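You operate a simulated robot arm through the tools that you are given. There is no shell and no other tool.

You are at the controls of a simulated robot arm. One attempt, no reset.

## Task
Clamp the open bottle and fill it from the steel jug through the red funnel.
Fine: clamp tight before pouring; empty the jug and put it back; the funnel goes back in the clear jug. Set down upright: tall bottle with the blue cap, steel jug, red funnel.

The check looks at the end state, three seconds after you hand in, the way a careful person would. Anything else that was tipped, shoved, dropped, spilled or broken makes it a failure. Lids that push on must go on centred and level and be pressed home; caps that screw on are set level and turned clockwise until they are tight.

## Robot
A 7-joint arm with a two-finger parallel gripper, fixed in place. Base frame: the origin is on the floor under the middle of its stand, x ahead of it, y to its left, z up. Units: mm, degrees, N and s.
It reaches about 1112 mm from its shoulder. Its first joint turns from -166.0 to 166.0 degrees. Payload 3.43 kg.
The tool frame sits at the grasp point between the pads (the TCP): z along the fingers, y along the line on which they close. The tips reach 34 mm beyond it. The gripper opens to 128 mm. The fingers are 24 mm wide and 12 mm thick; the gripper's body (48 by 130 mm) begins 96 mm behind the TCP.
Orientation is told as [roll, pitch, yaw] about the base's x, y, z axes, in that order, counted from this pose: with the fingers straight down and closing along the base's y, the tool's x points along the base's -x, its y along +y and its z along -z.

## Interface
- The arm moves only by the tool arm_command. Its argument "steps" is a list of rows, each a list of 7 numbers: the shift along the tool's x, y, z in units of 50 mm (1.0 is 50 mm), then the turn, a rotation vector about the tool's x, y, z in units of 8 degrees (1.0 is 8 degrees), then the finger opening in mm, from 0 to 128. In form: [[x, y, z, wx, wy, wz, grip], ...]. A call has 1 to 20 rows; each row shifts and turns the commanded pose from where the row before left it, along the tool's axes as they then stand. A call with a number of a shift or a turn outside -1 to 1 is refused whole. Rows are played at 5 a second. More than 50 mm and 8.6 degrees between two rows, or a gripper value outside its range, and nothing of the call is played. A pose out of reach is approached as far as the arm can. The call stops where the force on the tool passes 90 N (or 10 N more than at its start, if that is more) or the arm is blocked; 0.2 s more then pass. The fingers move at their own pace (about 153 mm/s each) and stop on an object; they squeeze with about 36 N. The grip force told is the motor's: it shows also when the fingers shut on nothing. Time passes only in rows, and 0.2 s behind the last, so rows that do not move let the fingers close. It gives the time, the measured TCP pose, the force on the tool (base axes), the opening and the grip force at its end, in the units of the frame above (readings bear some noise), with the torque about the TCP (base axes, N m) and any sound that the robot's microphone picked up.
- Cameras (640 x 400 px; columns grow to the right, rows downward): "scene" is fixed at [48.4, 650.5, 1373.4]; the picture's right is [-0.67, -0.75, 0.00], its down [-0.31, 0.27, -0.91] and it looks along [0.68, -0.61, -0.41] (base axes); focal length 314 px, centre (320, 200). "wrist" rides on the gripper at [76, -11, -160] in the tool frame; the picture's right is [0.15, 0.99, 0.00], its down [-0.88, 0.13, -0.46] and it looks along [-0.45, 0.07, 0.89] (tool axes); focal length 234 px, centre (320, 200). There is no depth. A picture from a camera that has moved, and an enlarged one, comes with that camera's place and axes in the base frame and with its lens.
- capture(camera): a new picture of that camera. No time passes.
- close_up(camera, box): a new picture of the part [left, top, right, bottom] of that camera's present view, enlarged. No time passes.
- hand_in(): hands the job in; it is judged then, once.

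Places have to be worked out from the pictures, the camera data and where the tool is seen. Open the gripper and draw the arm clear of the work before you hand the job in, unless the task says otherwise.

The tools are called by a JSON object that holds its "method" and its "body". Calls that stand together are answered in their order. arm_command: Moves the arm, as the interface text tells. Its arguments: {"type":"object","properties":{"steps":{"type":"array","items":{"type":"array","items":{"type":"number"}}}},"required":["steps"]} The other tools are called the same way: capture (camera) takes a picture; close_up (camera, box) takes an enlarged picture of a part of a camera's view; hand_in () hands the job in.

At the start:

```text
t: 0.0
position: [496.7, 191.5, 1245.0]
tool_rot: [0.1, 0.0, -0.1]
contact_force: [-0.7, -0.2, 0.3]
moment: [0.01, -0.01, 0.03]
width: 127.8
grasp_force: 0.0
```

scene: 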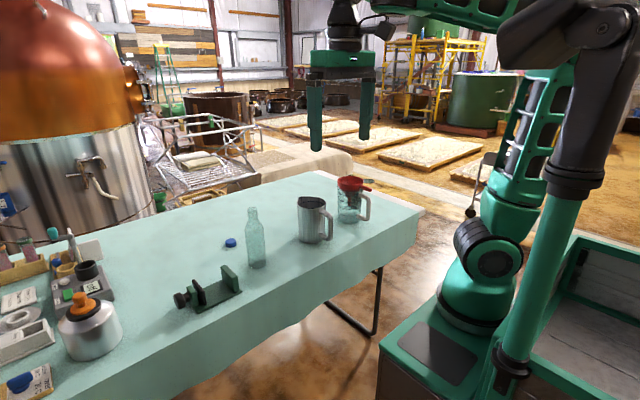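
wrist: 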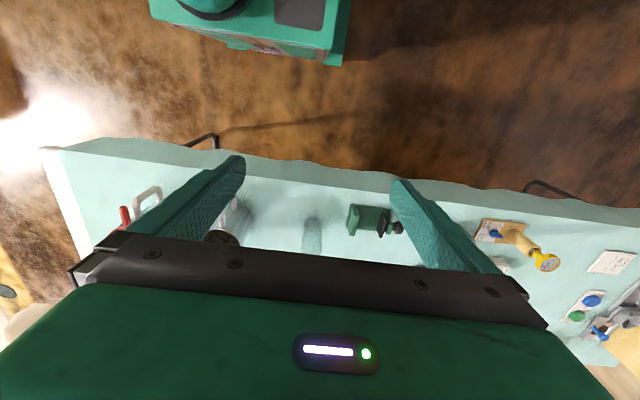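

The first pictures show a table with a green vise, an open clear bottle, blue cap, a steel jug and a clear jug with a red funnel in it. I look closer at these before moving.

{"method": "close_up", "body": {"camera": "scene", "box": [160, 160, 400, 310]}}

{"method": "close_up", "body": {"camera": "scene", "box": [280, 160, 400, 250]}}

{"method": "close_up", "body": {"camera": "scene", "box": [160, 230, 290, 320]}}

{"method": "close_up", "body": {"camera": "scene", "box": [0, 210, 160, 400]}}

{"method": "close_up", "body": {"camera": "wrist", "box": [60, 130, 480, 280]}}

```text
2.67 times, centred on (280, 235) of scene
camera zoom: at [48.4, 650.5, 1373.4], right [-0.67, -0.75, 0.0], down [-0.31, 0.27, -0.91], along [0.68, -0.61, -0.41], focal length 837 px, centre (427, 107)
```

zoom: 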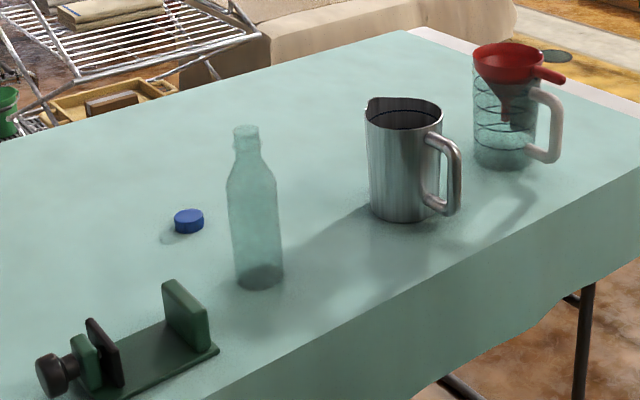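

```text
4.44 times, centred on (340, 205) of scene
camera zoom: at [48.4, 650.5, 1373.4], right [-0.67, -0.75, 0.0], down [-0.31, 0.27, -0.91], along [0.68, -0.61, -0.41], focal length 1394 px, centre (231, 178)
```

zoom: 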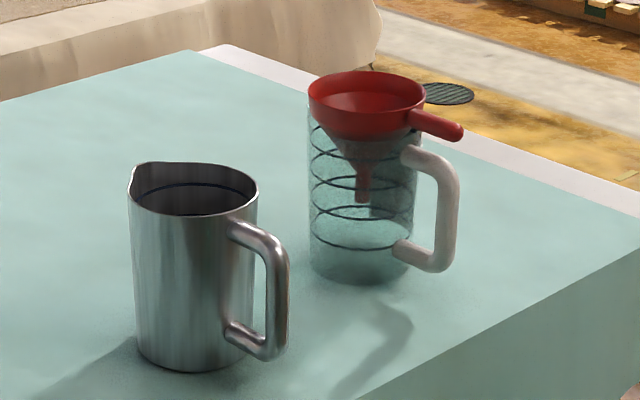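

```text
4.44 times, centred on (225, 275) of scene
camera zoom: at [48.4, 650.5, 1373.4], right [-0.67, -0.75, 0.0], down [-0.31, 0.27, -0.91], along [0.68, -0.61, -0.41], focal length 1394 px, centre (742, -133)
```

zoom: 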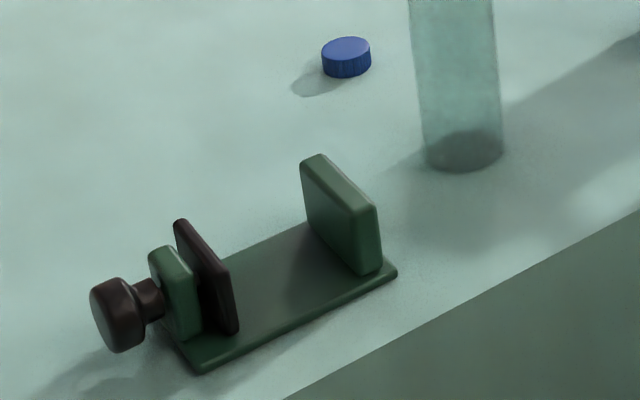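

```text
2.11 times, centred on (80, 305) of scene
camera zoom: at [48.4, 650.5, 1373.4], right [-0.67, -0.75, 0.0], down [-0.31, 0.27, -0.91], along [0.68, -0.61, -0.41], focal length 661 px, centre (825, -21)
```

zoom: 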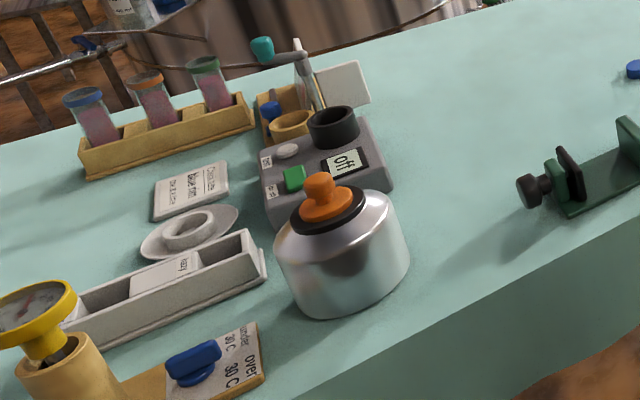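

```text
1.52 times, centred on (270, 205) of wrist
camera zoom: at [420.2, 180.0, 1405.5], right [-0.15, 0.99, 0.0], down [0.88, 0.13, 0.46], along [0.45, 0.07, -0.89], focal length 357 px, centre (396, 192)
```

zoom: 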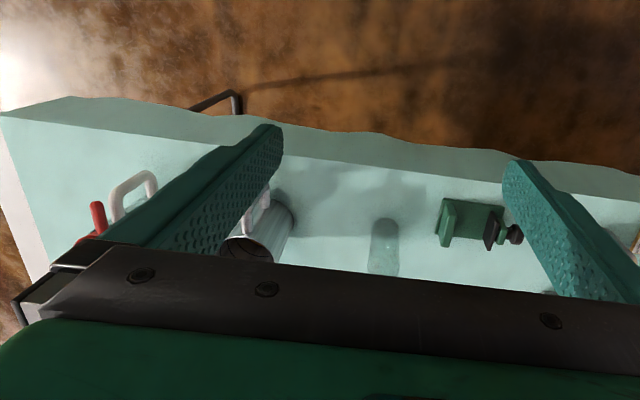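

The rays from both cameras put the table top near z≈745, the bottle near (840,222), the vise near (783,400) with its knob on the +y end, the steel jug near (837,-20) and the clear jug near (860,-247). I move up over the vise for a closer view with the wrist camera.

{"method": "arm_command", "body": {"steps": [[-0.344, 0.695, 0.483, 0, 0, 0, 128], [-0.344, 0.695, 0.483, 0, 0, 0, 128], [-0.344, 0.695, 0.483, 0, 0, 0, 128], [-0.344, 0.695, 0.483, 0, 0, 0, 128], [-0.344, 0.695, 0.483, 0, 0, 0, 128], [-0.344, 0.695, 0.483, 0, 0, 0, 128], [0, 0, 0, 0, 0, 0, 128]]}}

```text
t: 1.6
position: [583.5, 399.3, 1108.1]
tool_rot: [-0.1, -0.8, 0.0]
contact_force: [-0.4, 0.1, 0.2]
moment: [0.02, 0.0, -0.02]
width: 127.9
grasp_force: 0.1
```

The arm is near (584,399,1108), still settling slightly. I look at the vise with the wrist camera.

{"method": "capture", "body": {"camera": "wrist"}}

{"method": "close_up", "body": {"camera": "wrist", "box": [220, 100, 420, 240]}}

{"method": "capture", "body": {"camera": "scene"}}

```text
taken
camera wrist: at [507.0, 386.2, 1267.3], right [-0.15, 0.99, 0.0], down [0.88, 0.13, 0.47], along [0.46, 0.07, -0.88], focal length 234 px, centre (320, 200)
```

wrist: 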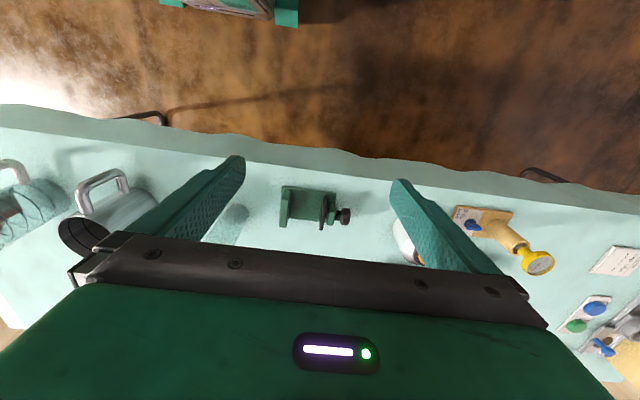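

```text
2.86 times, centred on (320, 170) of wrist
camera zoom: at [507.0, 386.2, 1267.3], right [-0.15, 0.99, 0.0], down [0.88, 0.13, 0.47], along [0.46, 0.07, -0.88], focal length 669 px, centre (320, 286)
```

zoom: 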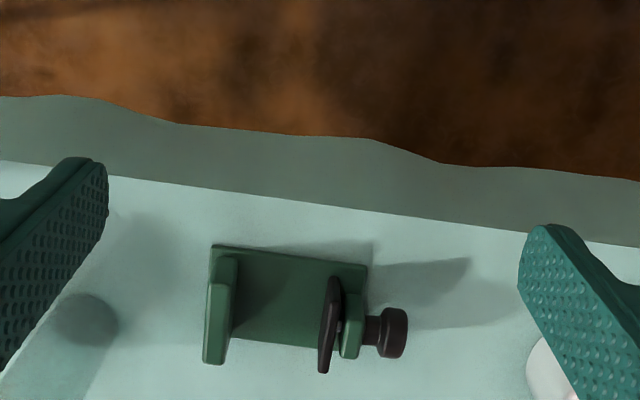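

```text
taken
```

scene: 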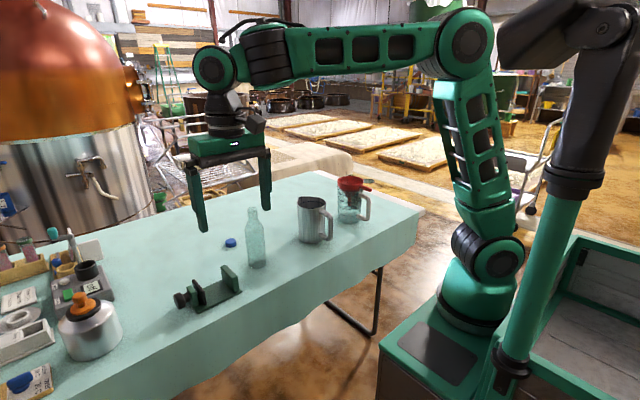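

Both views agree: vise base plate spans x≈750–837, y≈331–464, inner faces at about y≈351 and y≈430, knob axis about x≈795, z≈780; the bottle stands near (843,222). I move over the bottle, high enough to clear its mouth (~z 955), to check its place.

{"method": "arm_command", "body": {"steps": [[-0.6075, -0.445, 0.15, 0, 0, 0, 128], [-0.6075, -0.445, 0.15, 0, 0, 0, 128], [-0.6075, -0.445, 0.15, 0, 0, 0, 128], [-0.6075, -0.445, 0.15, 0, 0, 0, 128], [-0.6075, -0.445, 0.15, 0, 0, 0, 128], [-0.6075, -0.445, 0.15, 0, 0, 0, 128], [-0.6075, -0.445, 0.15, 0, 0, 0, 128], [-0.6075, -0.445, 0.15, 0, 0, 0, 128], [0, 0, 0, 0, 0, 0, 128], [0, 0, 0, 0, 0, 0, 128], [0, 0, 0, 0, 0, 0, 128]]}}

{"method": "capture", "body": {"camera": "wrist"}}

{"method": "close_up", "body": {"camera": "scene", "box": [160, 120, 400, 310]}}

```text
t: 4.0
position: [829.7, 223.7, 1049.5]
tool_rot: [0.0, -0.7, 0.0]
contact_force: [-0.7, -0.5, 0.2]
moment: [-0.01, -0.04, 0.03]
width: 127.7
grasp_force: 0.0
```

```text
taken
camera wrist: at [751.5, 211.8, 1209.5], right [-0.15, 0.99, 0.0], down [0.88, 0.13, 0.47], along [0.46, 0.07, -0.88], focal length 234 px, centre (320, 200)
```

wrist: 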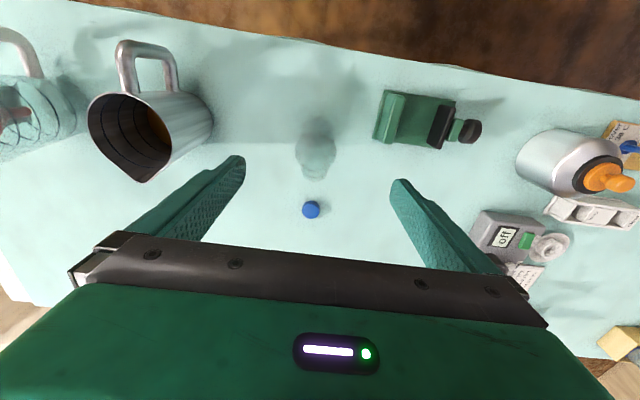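

```text
2.11 times, centred on (280, 215) of scene
camera zoom: at [48.4, 650.5, 1373.4], right [-0.67, -0.75, 0.0], down [-0.31, 0.27, -0.91], along [0.68, -0.61, -0.41], focal length 661 px, centre (404, 168)
```

zoom: 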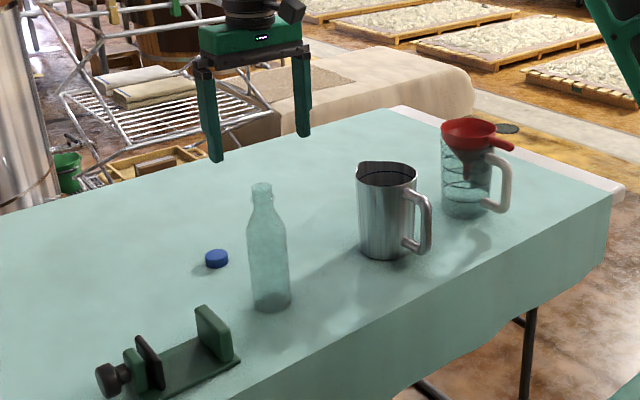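

The measured pose settles at (830,224,1050), about 13 mm short of what I commanded, so I will steer by the measured pose. I enlarge the wrist view to fix the bottle's position and shape.

{"method": "close_up", "body": {"camera": "wrist", "box": [250, 80, 410, 240]}}

{"method": "close_up", "body": {"camera": "wrist", "box": [360, 70, 500, 170]}}

{"method": "close_up", "body": {"camera": "wrist", "box": [80, 20, 240, 190]}}

{"method": "close_up", "body": {"camera": "scene", "box": [235, 190, 285, 280]}}

```text
2.50 times, centred on (330, 160) of wrist
camera zoom: at [751.5, 211.8, 1209.5], right [-0.15, 0.99, 0.0], down [0.88, 0.13, 0.47], along [0.46, 0.07, -0.88], focal length 585 px, centre (295, 300)
```

zoom: 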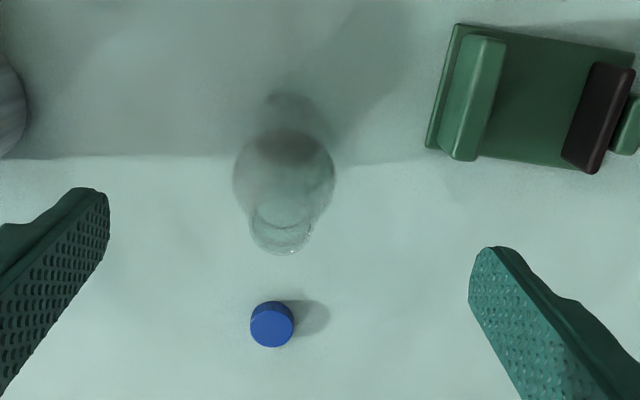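

```text
4.00 times, centred on (430, 120) of wrist
camera zoom: at [751.5, 211.8, 1209.5], right [-0.15, 0.99, 0.0], down [0.88, 0.13, 0.47], along [0.46, 0.07, -0.88], focal length 937 px, centre (-120, 520)
```

zoom: 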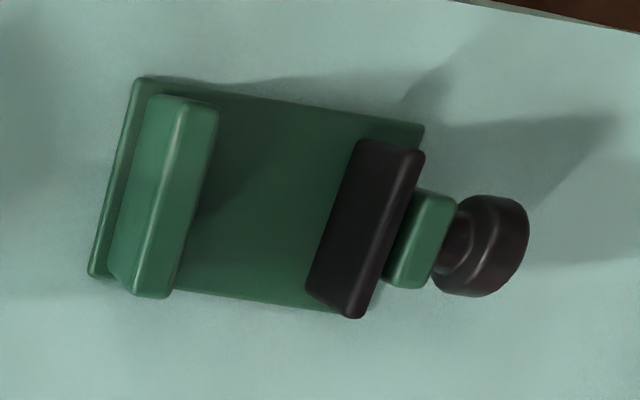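

```text
2.35 times, centred on (160, 105) of wrist
camera zoom: at [751.5, 211.8, 1209.5], right [-0.15, 0.99, 0.0], down [0.88, 0.13, 0.47], along [0.46, 0.07, -0.88], focal length 551 px, centre (696, 424)
```

zoom: 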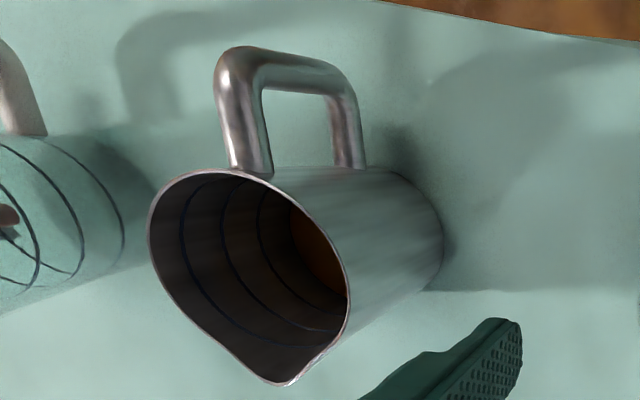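

```text
4.44 times, centred on (260, 235) of scene
camera zoom: at [48.4, 650.5, 1373.4], right [-0.67, -0.75, 0.0], down [-0.31, 0.27, -0.91], along [0.68, -0.61, -0.41], focal length 1394 px, centre (587, 44)
```

zoom: 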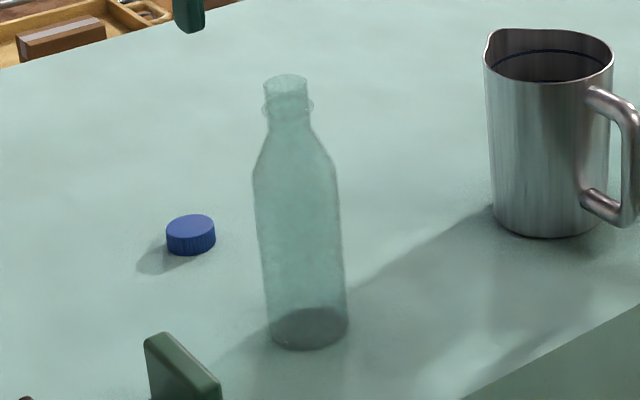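

The bottle's lip is hard to make out in the glass, so I enlarge that small region more before committing to a grip position.

{"method": "close_up", "body": {"camera": "wrist", "box": [290, 110, 345, 190]}}

{"method": "close_up", "body": {"camera": "scene", "box": [240, 200, 276, 225]}}

{"method": "close_up", "body": {"camera": "wrist", "box": [200, 140, 460, 300]}}

```text
5.00 times, centred on (318, 150) of wrist
camera zoom: at [751.5, 211.8, 1209.5], right [-0.15, 0.99, 0.0], down [0.88, 0.13, 0.47], along [0.46, 0.07, -0.88], focal length 1171 px, centre (332, 450)
```

zoom: 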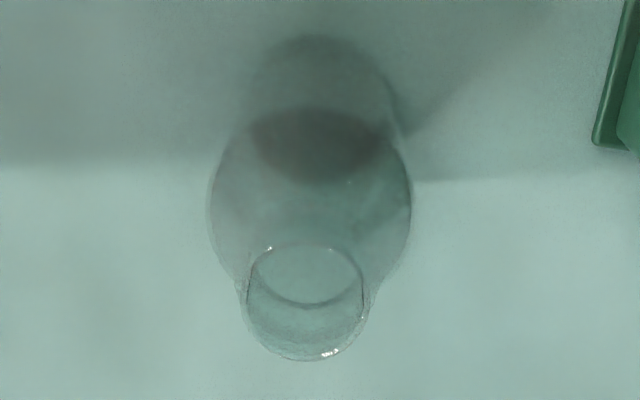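

```text
16.00 times, centred on (258, 212) of scene
camera zoom: at [48.4, 650.5, 1373.4], right [-0.67, -0.75, 0.0], down [-0.31, 0.27, -0.91], along [0.68, -0.61, -0.41], focal length 5020 px, centre (1312, 0)
```

zoom: 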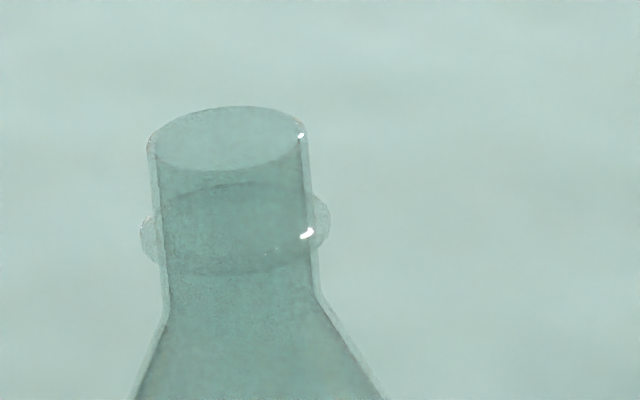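

```text
2.46 times, centred on (330, 220) of wrist
camera zoom: at [751.5, 211.8, 1209.5], right [-0.15, 0.99, 0.0], down [0.88, 0.13, 0.47], along [0.46, 0.07, -0.88], focal length 576 px, centre (295, 151)
```

zoom: 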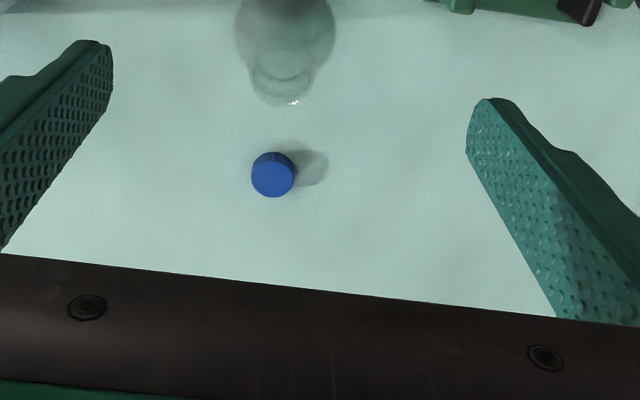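

I place the bottle's axis at about (849,221), lip at z≈950, cylinder up to z≈870 with diameter ≈62 mm; the vise centre is x≈798.5 with inner faces y≈350 and y≈430. I align over the bottle and come partway down, still above the lip level for the palm.

{"method": "arm_command", "body": {"steps": [[-0.2, -0.03, 0, 0, 0.05, 0, 128], [-0.186, -0.024, 0, 0, 0.0375, 0, 128], [0, 0, 0.5, 0, 0, 0, 128], [0, 0, 0.5, 0, 0, 0, 128], [0, 0, 0, 0, 0, 0, 128], [0, 0, 0, 0, 0, 0, 128], [0, 0, 0, 0, 0, 0, 128]]}}

{"method": "close_up", "body": {"camera": "wrist", "box": [200, 100, 440, 250]}}

{"method": "close_up", "body": {"camera": "scene", "box": [190, 110, 350, 290]}}

```text
t: 5.6
position: [848.7, 220.5, 1001.1]
tool_rot: [0.0, 0.0, 0.0]
contact_force: [-0.3, -0.1, -0.2]
moment: [-0.01, 0.01, -0.01]
width: 127.8
grasp_force: 0.1
```

```text
2.67 times, centred on (320, 175) of wrist
camera zoom: at [772.9, 209.6, 1161.1], right [-0.15, 0.99, 0.0], down [0.88, 0.13, 0.46], along [0.45, 0.07, -0.89], focal length 624 px, centre (320, 267)
```

zoom: 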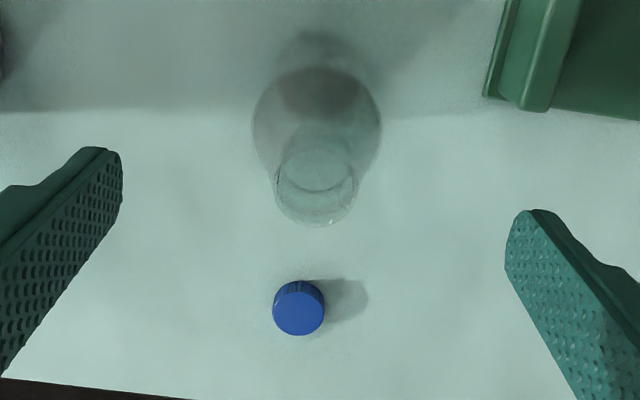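

```text
2.22 times, centred on (270, 200) of scene
camera zoom: at [48.4, 650.5, 1373.4], right [-0.67, -0.75, 0.0], down [-0.31, 0.27, -0.91], along [0.68, -0.61, -0.41], focal length 697 px, centre (431, 200)
```

zoom: 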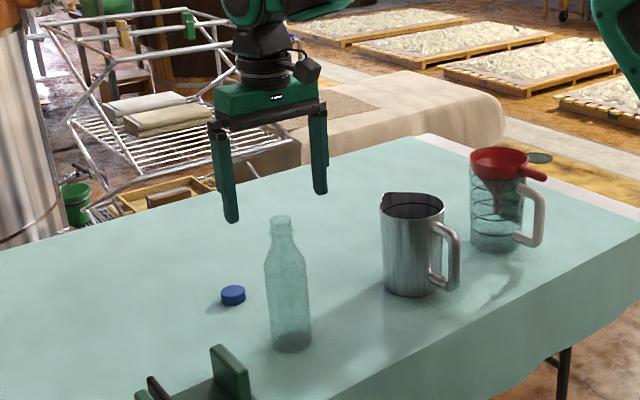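

The reprojected lip centre is (848.8,220.5), right under the tool at (848.7,220.5). I go straight down to z≈868 and stop open there to check.

{"method": "arm_command", "body": {"steps": [[0, 0, 0.6, 0, 0, 0, 128], [0, 0, 0.6, 0, 0, 0, 128], [0, 0, 0.6, 0, 0, 0, 128], [0, 0, 0.5, 0, 0, 0, 128], [0, 0, 0.36, 0, 0, 0, 128], [0, 0, 0, 0, 0, 0, 128], [0, 0, 0, 0, 0, 0, 128]]}}

{"method": "capture", "body": {"camera": "wrist"}}

{"method": "close_up", "body": {"camera": "scene", "box": [190, 130, 350, 290]}}

```text
t: 7.2
position: [849.3, 221.0, 869.1]
tool_rot: [0.0, 0.0, 0.0]
contact_force: [0.2, 0.5, -0.3]
moment: [0.01, 0.01, 0.02]
width: 128.1
grasp_force: 0.1
```

```text
taken
camera wrist: at [772.8, 208.9, 1028.4], right [-0.15, 0.99, 0.0], down [0.88, 0.13, 0.46], along [0.45, 0.07, -0.89], focal length 234 px, centre (320, 200)
```

wrist: 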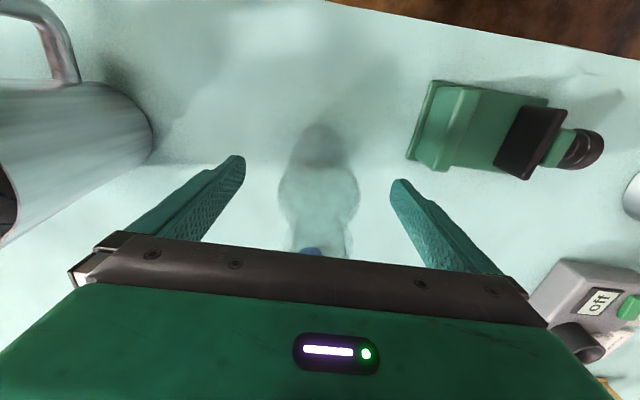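

```text
2.50 times, centred on (270, 210) of scene
camera zoom: at [48.4, 650.5, 1373.4], right [-0.67, -0.75, 0.0], down [-0.31, 0.27, -0.91], along [0.68, -0.61, -0.41], focal length 784 px, centre (445, 175)
```

zoom: 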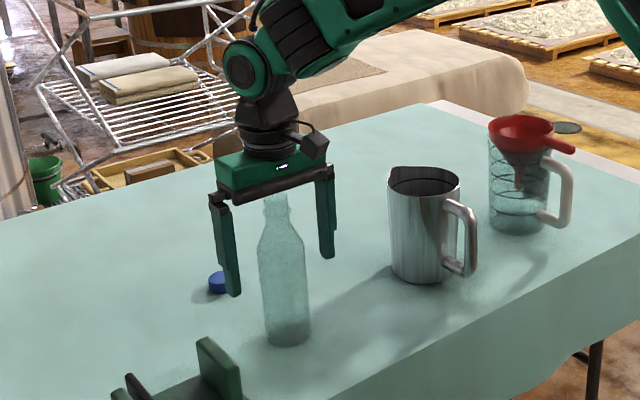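

The bottle stands centred between the fingers with the palm clear of the lip. I close the fingers onto the body.

{"method": "arm_command", "body": {"steps": [[0, 0, 0, 0, 0, 0, 90], [0, 0, 0, 0, 0, 0, 70], [0, 0, 0, 0, 0, 0, 50], [0, 0, 0, 0, 0, 0, 40], [0, 0, 0, 0, 0, 0, 40]]}}

```text
t: 8.4
position: [850.0, 220.4, 868.2]
tool_rot: [0.1, 0.0, 0.0]
contact_force: [0.8, 0.9, 1.4]
moment: [0.14, -0.03, 0.02]
width: 60.3
grasp_force: 36.2
```

The grip is firm (60.3 mm, 36 N). I lift the bottle 110 mm and carry it over the gap of the vise.

{"method": "arm_command", "body": {"steps": [[0, 0, -0.3, 0, 0, 0, 40], [0, 0, -0.5, 0, 0, 0, 40], [0, 0, -0.7, 0, 0, 0, 40], [0, 0, -0.7, 0, 0, 0, 40], [0.2, 0.3, 0, 0, 0, 0, 40], [0.2, 0.6, 0, 0, 0, 0, 40], [0.2, 0.7, 0, 0, 0, 0, 40], [0.2, 0.7, 0, 0, 0, 0, 40], [0.13, 0.6, 0, 0, 0, 0, 40], [0.1, 0.43, 0, 0, 0, 0, 40], [0, 0, 0, 0, 0, 0, 40], [0, 0, 0, 0, 0, 0, 40]]}}

{"method": "capture", "body": {"camera": "wrist"}}

{"method": "close_up", "body": {"camera": "scene", "box": [150, 150, 310, 320]}}

```text
t: 11.0
position: [797.9, 385.6, 977.3]
tool_rot: [-0.1, 0.0, 0.0]
contact_force: [-0.2, -1.9, -0.9]
moment: [-0.03, -0.01, 0.02]
width: 60.5
grasp_force: 35.4
```

```text
taken
camera wrist: at [721.3, 373.4, 1137.3], right [-0.15, 0.99, 0.0], down [0.88, 0.13, 0.46], along [0.45, 0.07, -0.89], focal length 234 px, centre (320, 200)
```

wrist: 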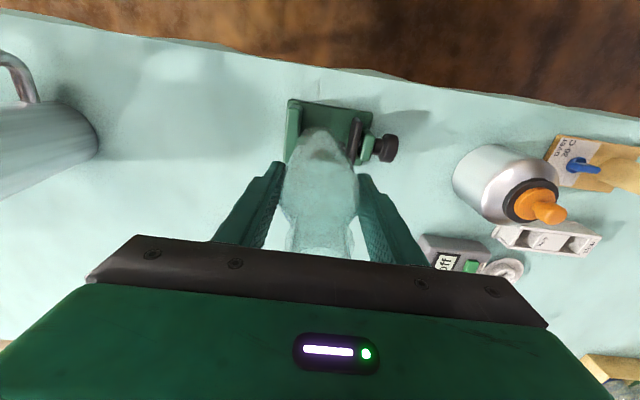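

```text
2.35 times, centred on (230, 235) of scene
camera zoom: at [48.4, 650.5, 1373.4], right [-0.67, -0.75, 0.0], down [-0.31, 0.27, -0.91], along [0.68, -0.61, -0.41], focal length 738 px, centre (532, 118)
```

zoom: 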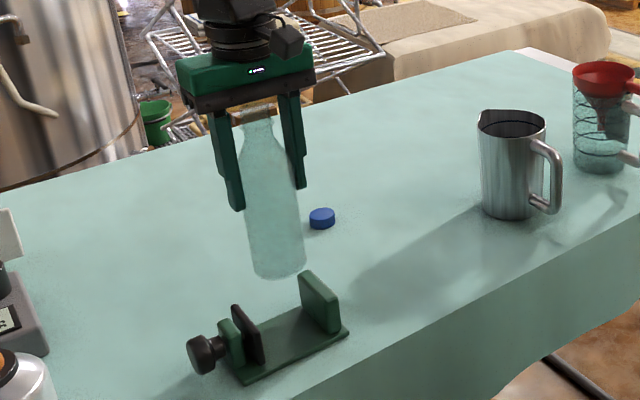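

The bottle hangs level over the vise at (798,386). I enlarge the wrist view to recheck where the jaws lie relative to the bottle before lowering.

{"method": "close_up", "body": {"camera": "wrist", "box": [260, 80, 420, 200]}}

{"method": "close_up", "body": {"camera": "scene", "box": [190, 210, 310, 290]}}

```text
3.33 times, centred on (340, 140) of wrist
camera zoom: at [721.3, 373.4, 1137.3], right [-0.15, 0.99, 0.0], down [0.88, 0.13, 0.46], along [0.45, 0.07, -0.89], focal length 781 px, centre (253, 400)
```

zoom: 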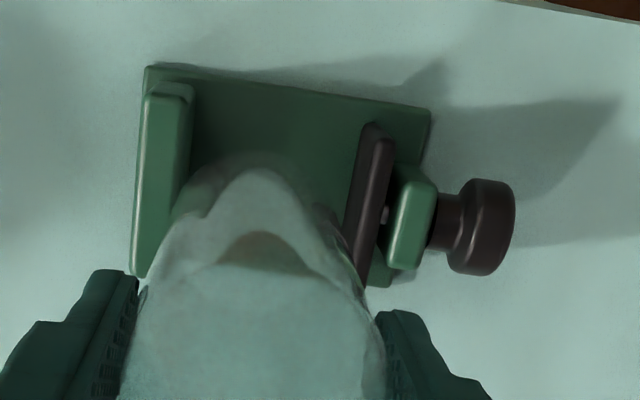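

```text
5.00 times, centred on (250, 250) of scene
camera zoom: at [48.4, 650.5, 1373.4], right [-0.67, -0.75, 0.0], down [-0.31, 0.27, -0.91], along [0.68, -0.61, -0.41], focal length 1569 px, centre (670, -50)
```

zoom: 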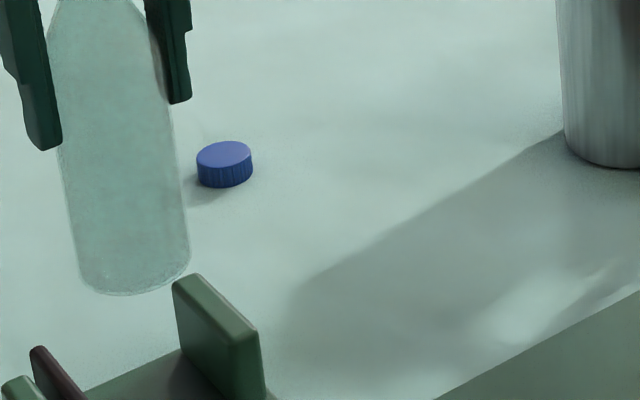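

Recomputed, the inner faces lie at y≈352 and y≈432, so I nudge 2 mm to +y and lower to a little above the plate.

{"method": "arm_command", "body": {"steps": [[0, 0.04, 0.2, 0, 0, 0, 40], [0, 0, 0.4, 0, 0, 0, 40], [0, 0, 0.4, 0, 0, 0, 40], [0, 0, 0.3, 0, 0, 0, 40], [0, 0, 0.3, 0, 0, 0, 40], [0, 0, 0.2, 0, 0, 0, 40], [0, 0, 0, 0, 0, 0, 40], [0, 0, 0, 0, 0, 0, 40]]}}

{"method": "capture", "body": {"camera": "wrist"}}

{"method": "close_up", "body": {"camera": "scene", "box": [160, 190, 300, 320]}}

```text
t: 12.8
position: [798.9, 387.7, 888.0]
tool_rot: [0.0, 0.0, -0.1]
contact_force: [-0.4, 0.4, -0.4]
moment: [-0.03, -0.03, -0.02]
width: 60.3
grasp_force: 36.4
```

```text
taken
camera wrist: at [722.2, 376.8, 1048.1], right [-0.15, 0.99, 0.0], down [0.88, 0.13, 0.46], along [0.45, 0.07, -0.89], focal length 234 px, centre (320, 200)
```

wrist: 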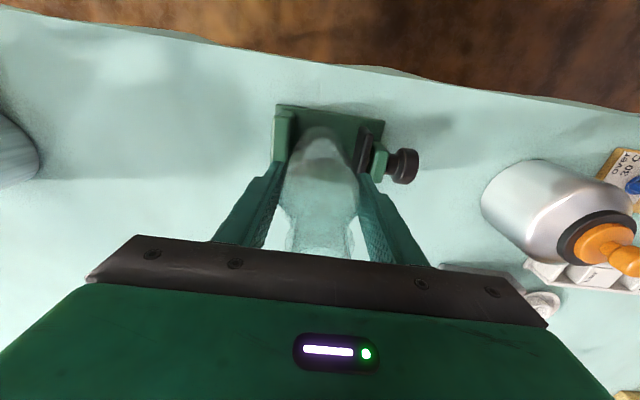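

```text
3.08 times, centred on (230, 255) of scene
camera zoom: at [48.4, 650.5, 1373.4], right [-0.67, -0.75, 0.0], down [-0.31, 0.27, -0.91], along [0.68, -0.61, -0.41], focal length 966 px, centre (597, 31)
```

zoom: 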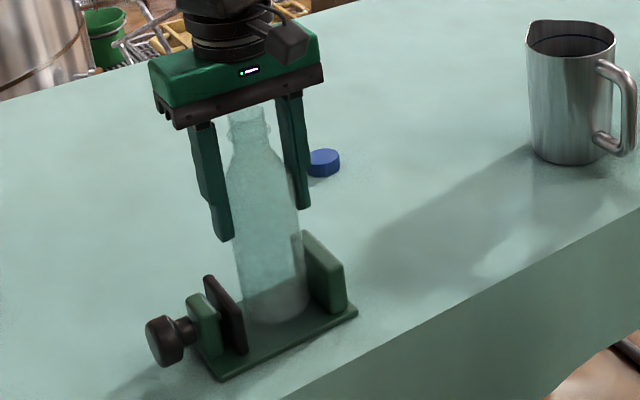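

The bottle is inside the jaws with clearance on both sides. I creep down and watch the force for the touch on the base plate.

{"method": "arm_command", "body": {"steps": [[0, 0, 0.06, 0, 0, 0, 40], [0, 0, 0.06, 0, 0, 0, 40], [0, 0, 0.04, 0, 0, 0, 40], [0, 0, 0, 0, 0, 0, 40]]}}

{"method": "arm_command", "body": {"steps": [[0, 0, 0.02, 0, 0, 0, 40], [0, 0, 0.02, 0, 0, 0, 40], [0, 0, 0, 0, 0, 0, 40]]}}

```text
t: 13.8
position: [798.5, 388.8, 880.5]
tool_rot: [0.0, 0.1, -0.1]
contact_force: [0.4, 0.1, -0.5]
moment: [0.01, 0.0, 0.01]
width: 60.2
grasp_force: 36.3
```

```text
t: 14.6
position: [797.2, 389.5, 879.2]
tool_rot: [0.0, 0.0, 0.0]
contact_force: [-0.3, 0.3, -0.2]
moment: [0.0, 0.03, 0.04]
width: 60.1
grasp_force: 36.4
```

No contact yet at z≈879. I continue down in 1 mm steps.

{"method": "arm_command", "body": {"steps": [[0, 0, 0.02, 0, 0, 0, 40], [0, 0, 0.02, 0, 0, 0, 40], [0, 0, 0, 0, 0, 0, 40]]}}

{"method": "arm_command", "body": {"steps": [[0, 0, 0.02, 0, 0, 0, 40], [0, 0, 0, 0, 0, 0, 40]]}}

{"method": "arm_command", "body": {"steps": [[0, 0, 0.02, 0, 0, 0, 40], [0, 0, 0, 0, 0, 0, 40]]}}

```text
t: 15.4
position: [798.7, 388.2, 876.5]
tool_rot: [0.0, 0.0, -0.1]
contact_force: [-1.9, 0.3, 7.2]
moment: [-0.1, 0.17, -0.02]
width: 60.1
grasp_force: 35.7
```

```text
t: 16.0
position: [797.1, 388.7, 875.4]
tool_rot: [0.1, -0.1, -0.1]
contact_force: [-2.2, -1.1, 18.9]
moment: [-0.18, 0.22, -0.07]
width: 60.3
grasp_force: 36.7
```

```text
t: 16.6
position: [797.2, 389.0, 876.4]
tool_rot: [0.0, -0.2, -0.1]
contact_force: [1.3, -1.4, 34.6]
moment: [-0.18, -0.15, -0.14]
width: 60.3
grasp_force: 36.7
```

The bottle touched down at about z≈876. I relax the down force by 2 mm and slide the bottle gently toward the fixed jaw, watching for side contact.

{"method": "arm_command", "body": {"steps": [[0, 0, -0.04, 0, 0, 0, 40], [0, 0, 0, 0, 0, 0, 40]]}}

{"method": "arm_command", "body": {"steps": [[0, -0.02, 0, 0, 0, 0, 40], [0, -0.02, 0, 0, 0, 0, 40], [0, -0.02, 0, 0, 0, 0, 40], [0, 0, 0, 0, 0, 0, 40]]}}

{"method": "close_up", "body": {"camera": "wrist", "box": [240, 80, 440, 220]}}

{"method": "close_up", "body": {"camera": "scene", "box": [160, 250, 260, 320]}}

```text
t: 17.2
position: [798.3, 387.9, 876.0]
tool_rot: [0.0, -0.1, 0.1]
contact_force: [5.9, 3.6, 23.0]
moment: [0.41, -0.72, -0.04]
width: 60.3
grasp_force: 36.6
```

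```text
t: 18.2
position: [795.8, 384.8, 876.2]
tool_rot: [-0.1, 0.0, -0.1]
contact_force: [-2.8, 7.4, 21.3]
moment: [0.8, 0.4, -0.01]
width: 60.4
grasp_force: 36.1
```

```text
2.86 times, centred on (340, 150) of wrist
camera zoom: at [720.1, 373.8, 1036.3], right [-0.15, 0.99, 0.0], down [0.88, 0.13, 0.46], along [0.45, 0.07, -0.89], focal length 669 px, centre (263, 343)
```

zoom: 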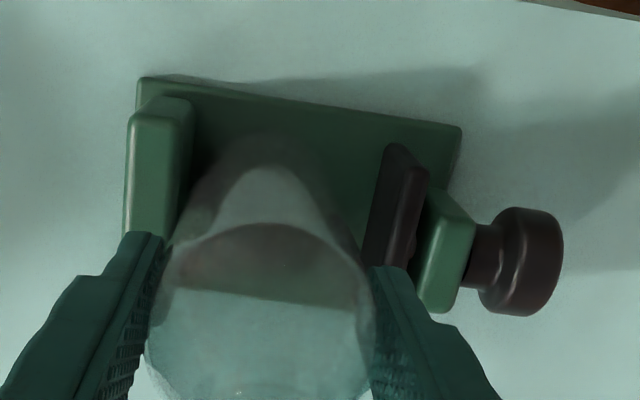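

```text
5.71 times, centred on (210, 285) of scene
camera zoom: at [48.4, 650.5, 1373.4], right [-0.67, -0.75, 0.0], down [-0.31, 0.27, -0.91], along [0.68, -0.61, -0.41], focal length 1793 px, centre (949, -286)
```

zoom: 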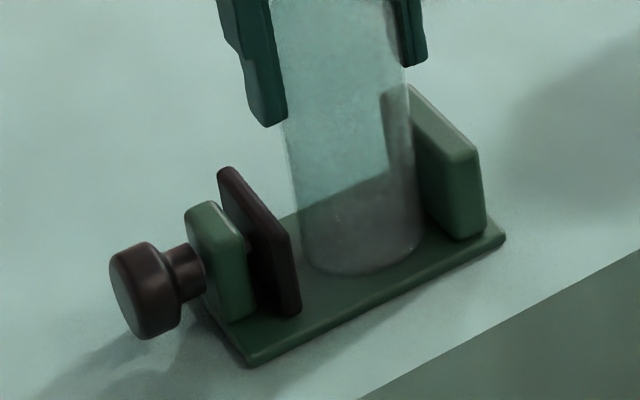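

The bottle stands on the base plate beside the fixed jaw. I relieve the remaining down force and then open the fingers.

{"method": "arm_command", "body": {"steps": [[0, 0, -0.03, 0, 0, 0, 40], [0, 0, 0, 0, 0, 0, 40]]}}

{"method": "arm_command", "body": {"steps": [[0, 0, 0, 0, 0, 0, 64], [0, 0, 0, 0, 0, 0, 72], [0, 0, 0, 0, 0, 0, 90], [0, 0, 0, 0, 0, 0, 110], [0, 0, 0, 0, 0, 0, 110]]}}

{"method": "close_up", "body": {"camera": "scene", "box": [160, 190, 300, 320]}}

```text
t: 18.8
position: [797.7, 384.9, 876.2]
tool_rot: [-0.1, 0.2, -0.1]
contact_force: [-3.0, 0.2, 6.4]
moment: [0.05, 0.29, 0.01]
width: 60.1
grasp_force: 36.2
```

```text
t: 20.0
position: [796.9, 385.3, 877.8]
tool_rot: [0.1, 0.1, 0.0]
contact_force: [0.3, -0.4, -0.2]
moment: [0.0, -0.01, -0.03]
width: 109.8
grasp_force: 0.0
```

```text
3.08 times, centred on (230, 255) of scene
camera zoom: at [48.4, 650.5, 1373.4], right [-0.67, -0.75, 0.0], down [-0.31, 0.27, -0.91], along [0.68, -0.61, -0.41], focal length 966 px, centre (597, 31)
```

zoom: 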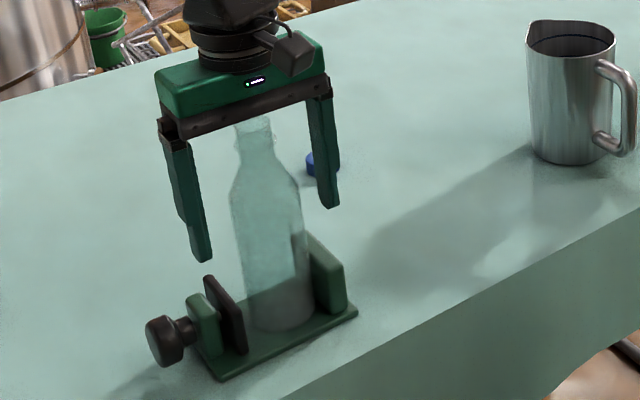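

The bottle stands free between the jaws. I raise the gripper straight up past the lip, then turn the tool -90° in yaw and move across above the vise knob so the fingers can close along x.

{"method": "arm_command", "body": {"steps": [[0, 0, -0.4, 0, 0, 0, 110], [0, 0, -0.8, 0, 0, 0, 110], [0, 0, -0.8, 0, 0, 0, 110], [0, 0, -0.8, 0, 0, 0, 110], [0, 0, -0.2, 0, 0, 0, 110], [0, 0, 0, 0, 0, 0, 110]]}}

{"method": "arm_command", "body": {"steps": [[0, 0.5, 0, 0, 0, 0, 110], [0, 0.8, 0, 0, 0, 0, 110], [0, 0.8, 0, 0, 0, 0, 110], [0, 0, 0, 0, 0, 1, 110], [0, 0, 0, 0, 0, 1, 110], [0, 0, 0, 0, 0, 1, 110], [0, 0, 0, 0, 0, 1, 110], [0, 0, 0, 0, 0, 1, 110], [0, 0, 0, 0, 0, 1, 110], [0, 0, 0, 0, 0, 1, 110], [0, 0, 0, 0, 0, 1, 110], [0, 0, 0, 0, 0, 1, 110], [0, 0, 0, 0, 0, 1, 110], [0, 0, 0, 0, 0, 1, 110], [0, 0, 0, 0, 0, 0.25, 110], [0, 0, 0, 0, 0, 0, 110]]}}

{"method": "capture", "body": {"camera": "wrist"}}

{"method": "capture", "body": {"camera": "scene"}}

```text
t: 21.4
position: [799.2, 383.9, 1025.9]
tool_rot: [0.0, 0.0, 0.0]
contact_force: [0.2, 0.4, 0.9]
moment: [0.02, 0.01, 0.01]
width: 109.8
grasp_force: 0.1
```

```text
t: 24.8
position: [798.3, 491.0, 1028.0]
tool_rot: [0.0, -0.1, -90.0]
contact_force: [0.2, 0.1, -0.3]
moment: [-0.01, 0.0, -0.01]
width: 110.2
grasp_force: 0.0
```

```text
taken
camera wrist: at [786.7, 566.8, 1188.3], right [0.99, 0.14, 0.0], down [0.13, -0.88, 0.46], along [0.07, -0.45, -0.89], focal length 234 px, centre (320, 200)
```

wrist: 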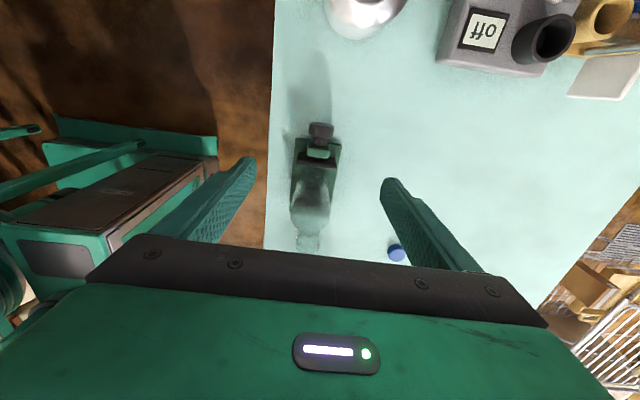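

```text
taken
```

scene: 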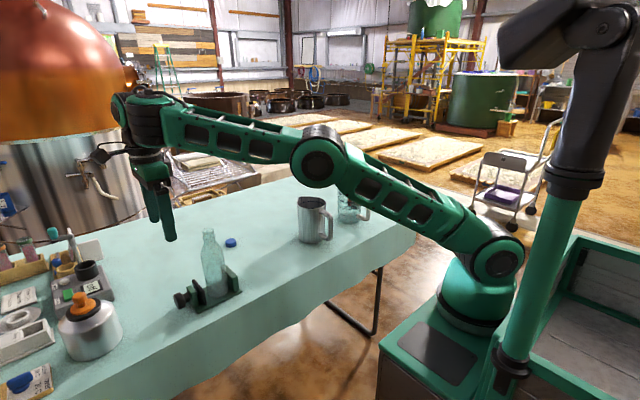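

Yaw -90 is reached and the camera now looks at the knob from the +y side. I enlarge to get the knob's axis, length and height.

{"method": "close_up", "body": {"camera": "wrist", "box": [270, 110, 370, 260]}}

{"method": "close_up", "body": {"camera": "wrist", "box": [285, 110, 355, 170]}}

{"method": "close_up", "body": {"camera": "scene", "box": [165, 275, 245, 325]}}

```text
2.67 times, centred on (320, 185) of wrist
camera zoom: at [786.7, 566.8, 1188.3], right [0.99, 0.14, 0.0], down [0.13, -0.88, 0.46], along [0.07, -0.45, -0.89], focal length 624 px, centre (320, 240)
```

zoom: 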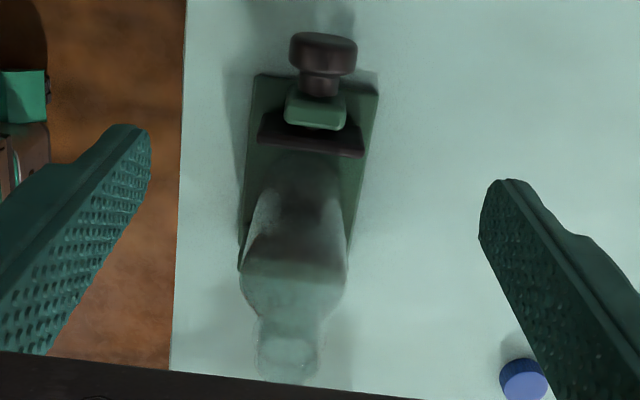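

```text
6.67 times, centred on (320, 140) of wrist
camera zoom: at [786.7, 566.8, 1188.3], right [0.99, 0.14, 0.0], down [0.13, -0.88, 0.46], along [0.07, -0.45, -0.89], focal length 1561 px, centre (320, 600)
```

zoom: 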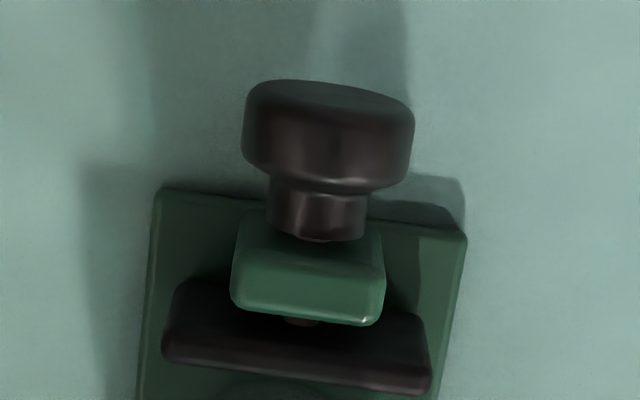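

```text
8.00 times, centred on (205, 300) of scene
camera zoom: at [48.4, 650.5, 1373.4], right [-0.67, -0.75, 0.0], down [-0.31, 0.27, -0.91], along [0.68, -0.61, -0.41], focal length 2510 px, centre (1240, -600)
```

zoom: 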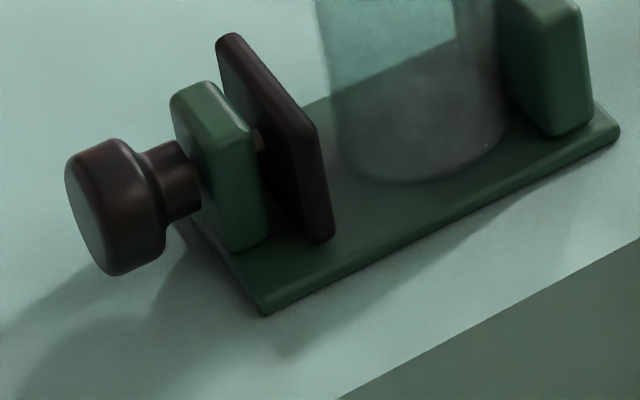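

The knob measures about 43 mm across, spanning y≈483–503, axis near x≈800 and z≈778, with the green nut block behind it; it will travel toward -y as it tightens. I descend with the fingers at 66 mm to just above the knob for a close look.

{"method": "arm_command", "body": {"steps": [[0, 0, 0.7, 0, 0, 0, 66], [0, 0.02, 0.8, 0, 0, 0, 66], [0, 0.02, 0.8, 0, 0, 0, 66], [0.02, 0, 0.8, 0, 0, 0, 66], [0.02, 0, 0.46, 0, 0, 0, 66], [0, 0, 0, 0, 0, 0, 66], [0, 0, 0, 0, 0, 0, 66]]}}

{"method": "capture", "body": {"camera": "wrist"}}

{"method": "close_up", "body": {"camera": "wrist", "box": [240, 100, 400, 260]}}

{"method": "close_up", "body": {"camera": "scene", "box": [130, 210, 270, 330]}}

```text
t: 26.4
position: [801.7, 494.7, 849.4]
tool_rot: [0.0, -0.1, -90.0]
contact_force: [0.0, 0.1, 0.0]
moment: [-0.03, 0.01, 0.02]
width: 65.9
grasp_force: 0.1
```

```text
taken
camera wrist: at [790.0, 569.4, 1010.0], right [0.99, 0.15, 0.0], down [0.13, -0.88, 0.46], along [0.07, -0.45, -0.89], focal length 234 px, centre (320, 200)
```

wrist: 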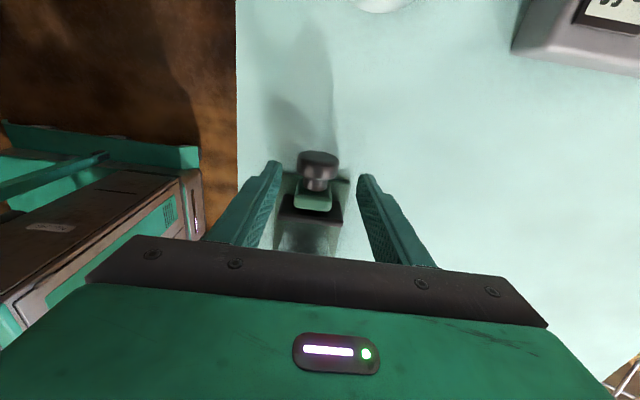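

```text
2.50 times, centred on (320, 180) of wrist
camera zoom: at [790.0, 569.4, 1010.0], right [0.99, 0.15, 0.0], down [0.13, -0.88, 0.46], along [0.07, -0.45, -0.89], focal length 585 px, centre (320, 250)
```

zoom: 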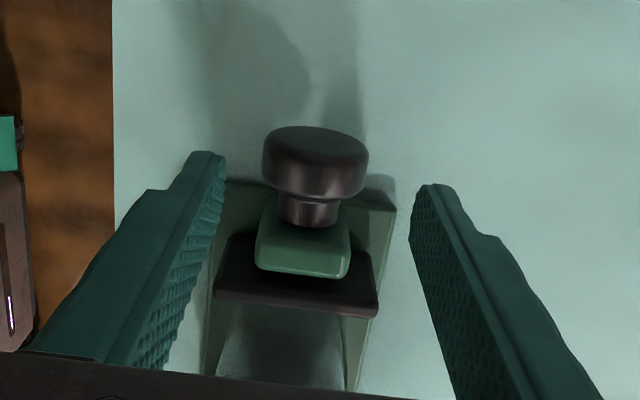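

```text
3.33 times, centred on (200, 270) of scene
camera zoom: at [48.4, 650.5, 1373.4], right [-0.67, -0.75, 0.0], down [-0.31, 0.27, -0.91], along [0.68, -0.61, -0.41], focal length 1046 px, centre (720, -33)
```

zoom: 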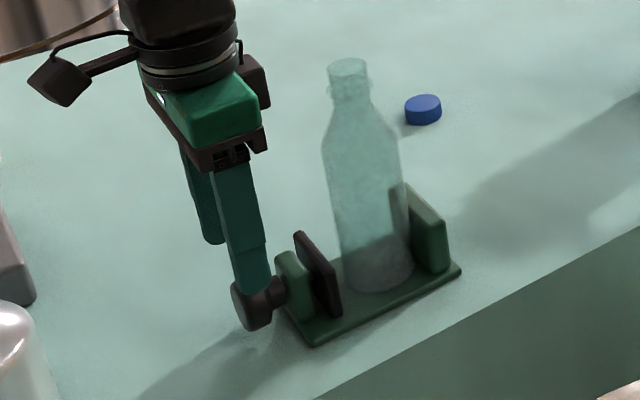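

From this close view the knob axis comes out at x≈800, z≈779, outer face y≈502. I touch the bare table beside it with the fingertips (y≈530) to learn the exact table height before planning the turning strokes.

{"method": "arm_command", "body": {"steps": [[0.36, 0, 0, 0, 0, 0, 66], [0.36, 0, 0, 0, 0, 0, 66], [0, 0, 0.5, 0, 0, 0, 66], [0, 0, 0.4, 0, 0, 0, 66], [0, 0, 0.2, 0, 0, 0, 66], [0, 0, 0, 0, 0, 0, 66]]}}

{"method": "arm_command", "body": {"steps": [[0, 0, 0.04, 0, 0, 0, 66], [0, 0, 0.04, 0, 0, 0, 66], [0, 0, 0, 0, 0, 0, 66]]}}

```text
t: 27.8
position: [800.1, 528.9, 795.0]
tool_rot: [-0.1, -0.1, -90.0]
contact_force: [-0.7, -0.7, -0.8]
moment: [0.0, -0.03, 0.03]
width: 65.8
grasp_force: 0.1
```

```text
t: 28.6
position: [800.7, 530.6, 791.9]
tool_rot: [-0.1, -0.1, -90.0]
contact_force: [0.4, -0.1, -0.2]
moment: [0.01, 0.01, 0.0]
width: 66.0
grasp_force: 0.1
```

No contact yet at tip height ≈758. I keep stepping down by small amounts.

{"method": "arm_command", "body": {"steps": [[0, 0, 0.03, 0, 0, 0, 66], [0, 0, 0.03, 0, 0, 0, 66], [0, 0, 0, 0, 0, 0, 66]]}}

{"method": "arm_command", "body": {"steps": [[0, 0, 0.03, 0, 0, 0, 66], [0, 0, 0.03, 0, 0, 0, 66], [0, 0, 0, 0, 0, 0, 66]]}}

{"method": "arm_command", "body": {"steps": [[0, 0, 0.03, 0, 0, 0, 66], [0, 0, 0, 0, 0, 0, 66]]}}

```text
t: 29.4
position: [800.6, 529.3, 786.7]
tool_rot: [0.0, -0.1, -90.0]
contact_force: [-0.2, 0.3, -0.2]
moment: [0.02, -0.01, -0.02]
width: 66.1
grasp_force: 0.0
```

```text
t: 30.2
position: [801.2, 529.2, 784.7]
tool_rot: [-0.1, -0.2, -89.9]
contact_force: [0.1, 0.2, 0.9]
moment: [0.02, -0.01, 0.0]
width: 66.0
grasp_force: 0.0
```

```text
t: 30.8
position: [800.9, 529.0, 783.5]
tool_rot: [-0.1, -0.1, -90.0]
contact_force: [-0.8, -0.9, 0.0]
moment: [-0.02, 0.0, 0.01]
width: 65.9
grasp_force: 0.2
```

Tips now at ≈749 without contact; I step further.

{"method": "arm_command", "body": {"steps": [[0, 0, 0.03, 0, 0, 0, 66], [0, 0, 0, 0, 0, 0, 66]]}}

{"method": "arm_command", "body": {"steps": [[0, 0, 0.03, 0, 0, 0, 66], [0, 0, 0, 0, 0, 0, 66]]}}

{"method": "arm_command", "body": {"steps": [[0, 0, 0.03, 0, 0, 0, 66], [0, 0, 0, 0, 0, 0, 66]]}}

```text
t: 31.4
position: [801.0, 529.6, 781.2]
tool_rot: [0.0, -0.1, -90.0]
contact_force: [-0.3, -0.5, -0.9]
moment: [0.01, 0.01, -0.02]
width: 66.3
grasp_force: 0.0
```

```text
t: 32.0
position: [800.3, 528.7, 780.3]
tool_rot: [0.0, -0.1, -90.0]
contact_force: [0.5, 0.3, 0.4]
moment: [0.04, -0.01, 0.01]
width: 65.9
grasp_force: 0.1
```

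```text
t: 32.6
position: [801.1, 529.2, 778.6]
tool_rot: [0.0, -0.1, -89.9]
contact_force: [0.5, 0.3, 0.2]
moment: [0.0, 0.02, 0.01]
width: 66.0
grasp_force: 0.1
```

Still free at tip ≈744.5; the table is a bit lower than I thought. Continuing in 1.5–2 mm steps.

{"method": "arm_command", "body": {"steps": [[0, 0, 0.04, 0, 0, 0, 66], [0, 0, 0, 0, 0, 0, 66]]}}

{"method": "arm_command", "body": {"steps": [[0, 0, 0.04, 0, 0, 0, 66], [0, 0, 0, 0, 0, 0, 66]]}}

{"method": "arm_command", "body": {"steps": [[0, 0, 0.04, 0, 0, 0, 66], [0, 0, 0, 0, 0, 0, 66]]}}

```text
t: 33.2
position: [799.9, 529.0, 776.9]
tool_rot: [0.1, 0.0, -90.0]
contact_force: [-0.6, -0.5, -0.7]
moment: [0.01, -0.02, -0.03]
width: 65.8
grasp_force: 0.1
```

```text
t: 33.8
position: [799.6, 528.5, 775.3]
tool_rot: [0.0, -0.1, -90.0]
contact_force: [-0.2, 0.0, 0.3]
moment: [-0.01, 0.02, 0.02]
width: 65.7
grasp_force: 0.0
```

```text
t: 34.4
position: [801.0, 529.8, 774.5]
tool_rot: [0.1, -0.1, -90.0]
contact_force: [-0.4, -0.5, 4.6]
moment: [0.01, 0.16, 0.01]
width: 66.2
grasp_force: 0.1
```

Contact at TCP z≈774.3, so the table top is at z≈740; the knob axis is then about 39 mm above it, giving room for leaning strokes. I lift off, move back over the knob and lean the tool +24° about the knob's axis, 74 mm out from it.

{"method": "arm_command", "body": {"steps": [[0, 0, -0.5, 0, 0, 0, 66], [0, 0, -0.6, 0, 0, 0, 66], [0, 0, -0.4, 0, 0, 0, 66], [-0.36, 0.2, 0, 0, 0, 0, 66], [-0.37, 0.2, 0, 0, 0, 0, 60], [0, 0.2, 0, 0, 0, 0, 60], [0, 0, 0, 1, 0, 0, 60], [0, 0, 0, 1, 0, 0, 60], [0, 0, 0, 1, 0, 0, 60], [0, 0, 0, 0, 0, 0, 60], [0, 0, 0, 0, 0, 0, 60]]}}

{"method": "capture", "body": {"camera": "wrist"}}

{"method": "capture", "body": {"camera": "scene"}}

```text
t: 36.8
position: [818.7, 481.2, 845.8]
tool_rot: [-24.1, 0.0, -89.9]
contact_force: [-0.4, -0.2, 0.6]
moment: [-0.02, 0.01, -0.04]
width: 60.2
grasp_force: 0.1
out of reach, approached as far as the arm can: row 9
```

```text
taken
camera wrist: at [872.2, 556.6, 996.5], right [0.9, 0.15, -0.4], down [0.3, -0.88, 0.36], along [-0.3, -0.45, -0.84], focal length 234 px, centre (320, 200)
```

wrist: 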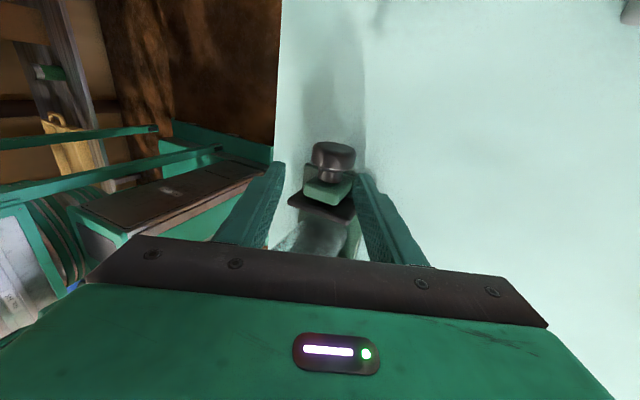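

```text
taken
```

scene: 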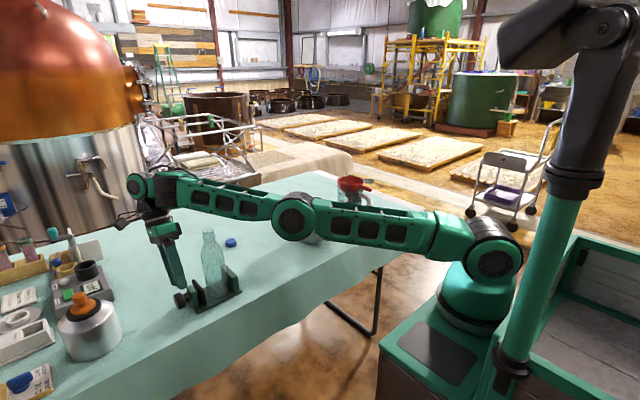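

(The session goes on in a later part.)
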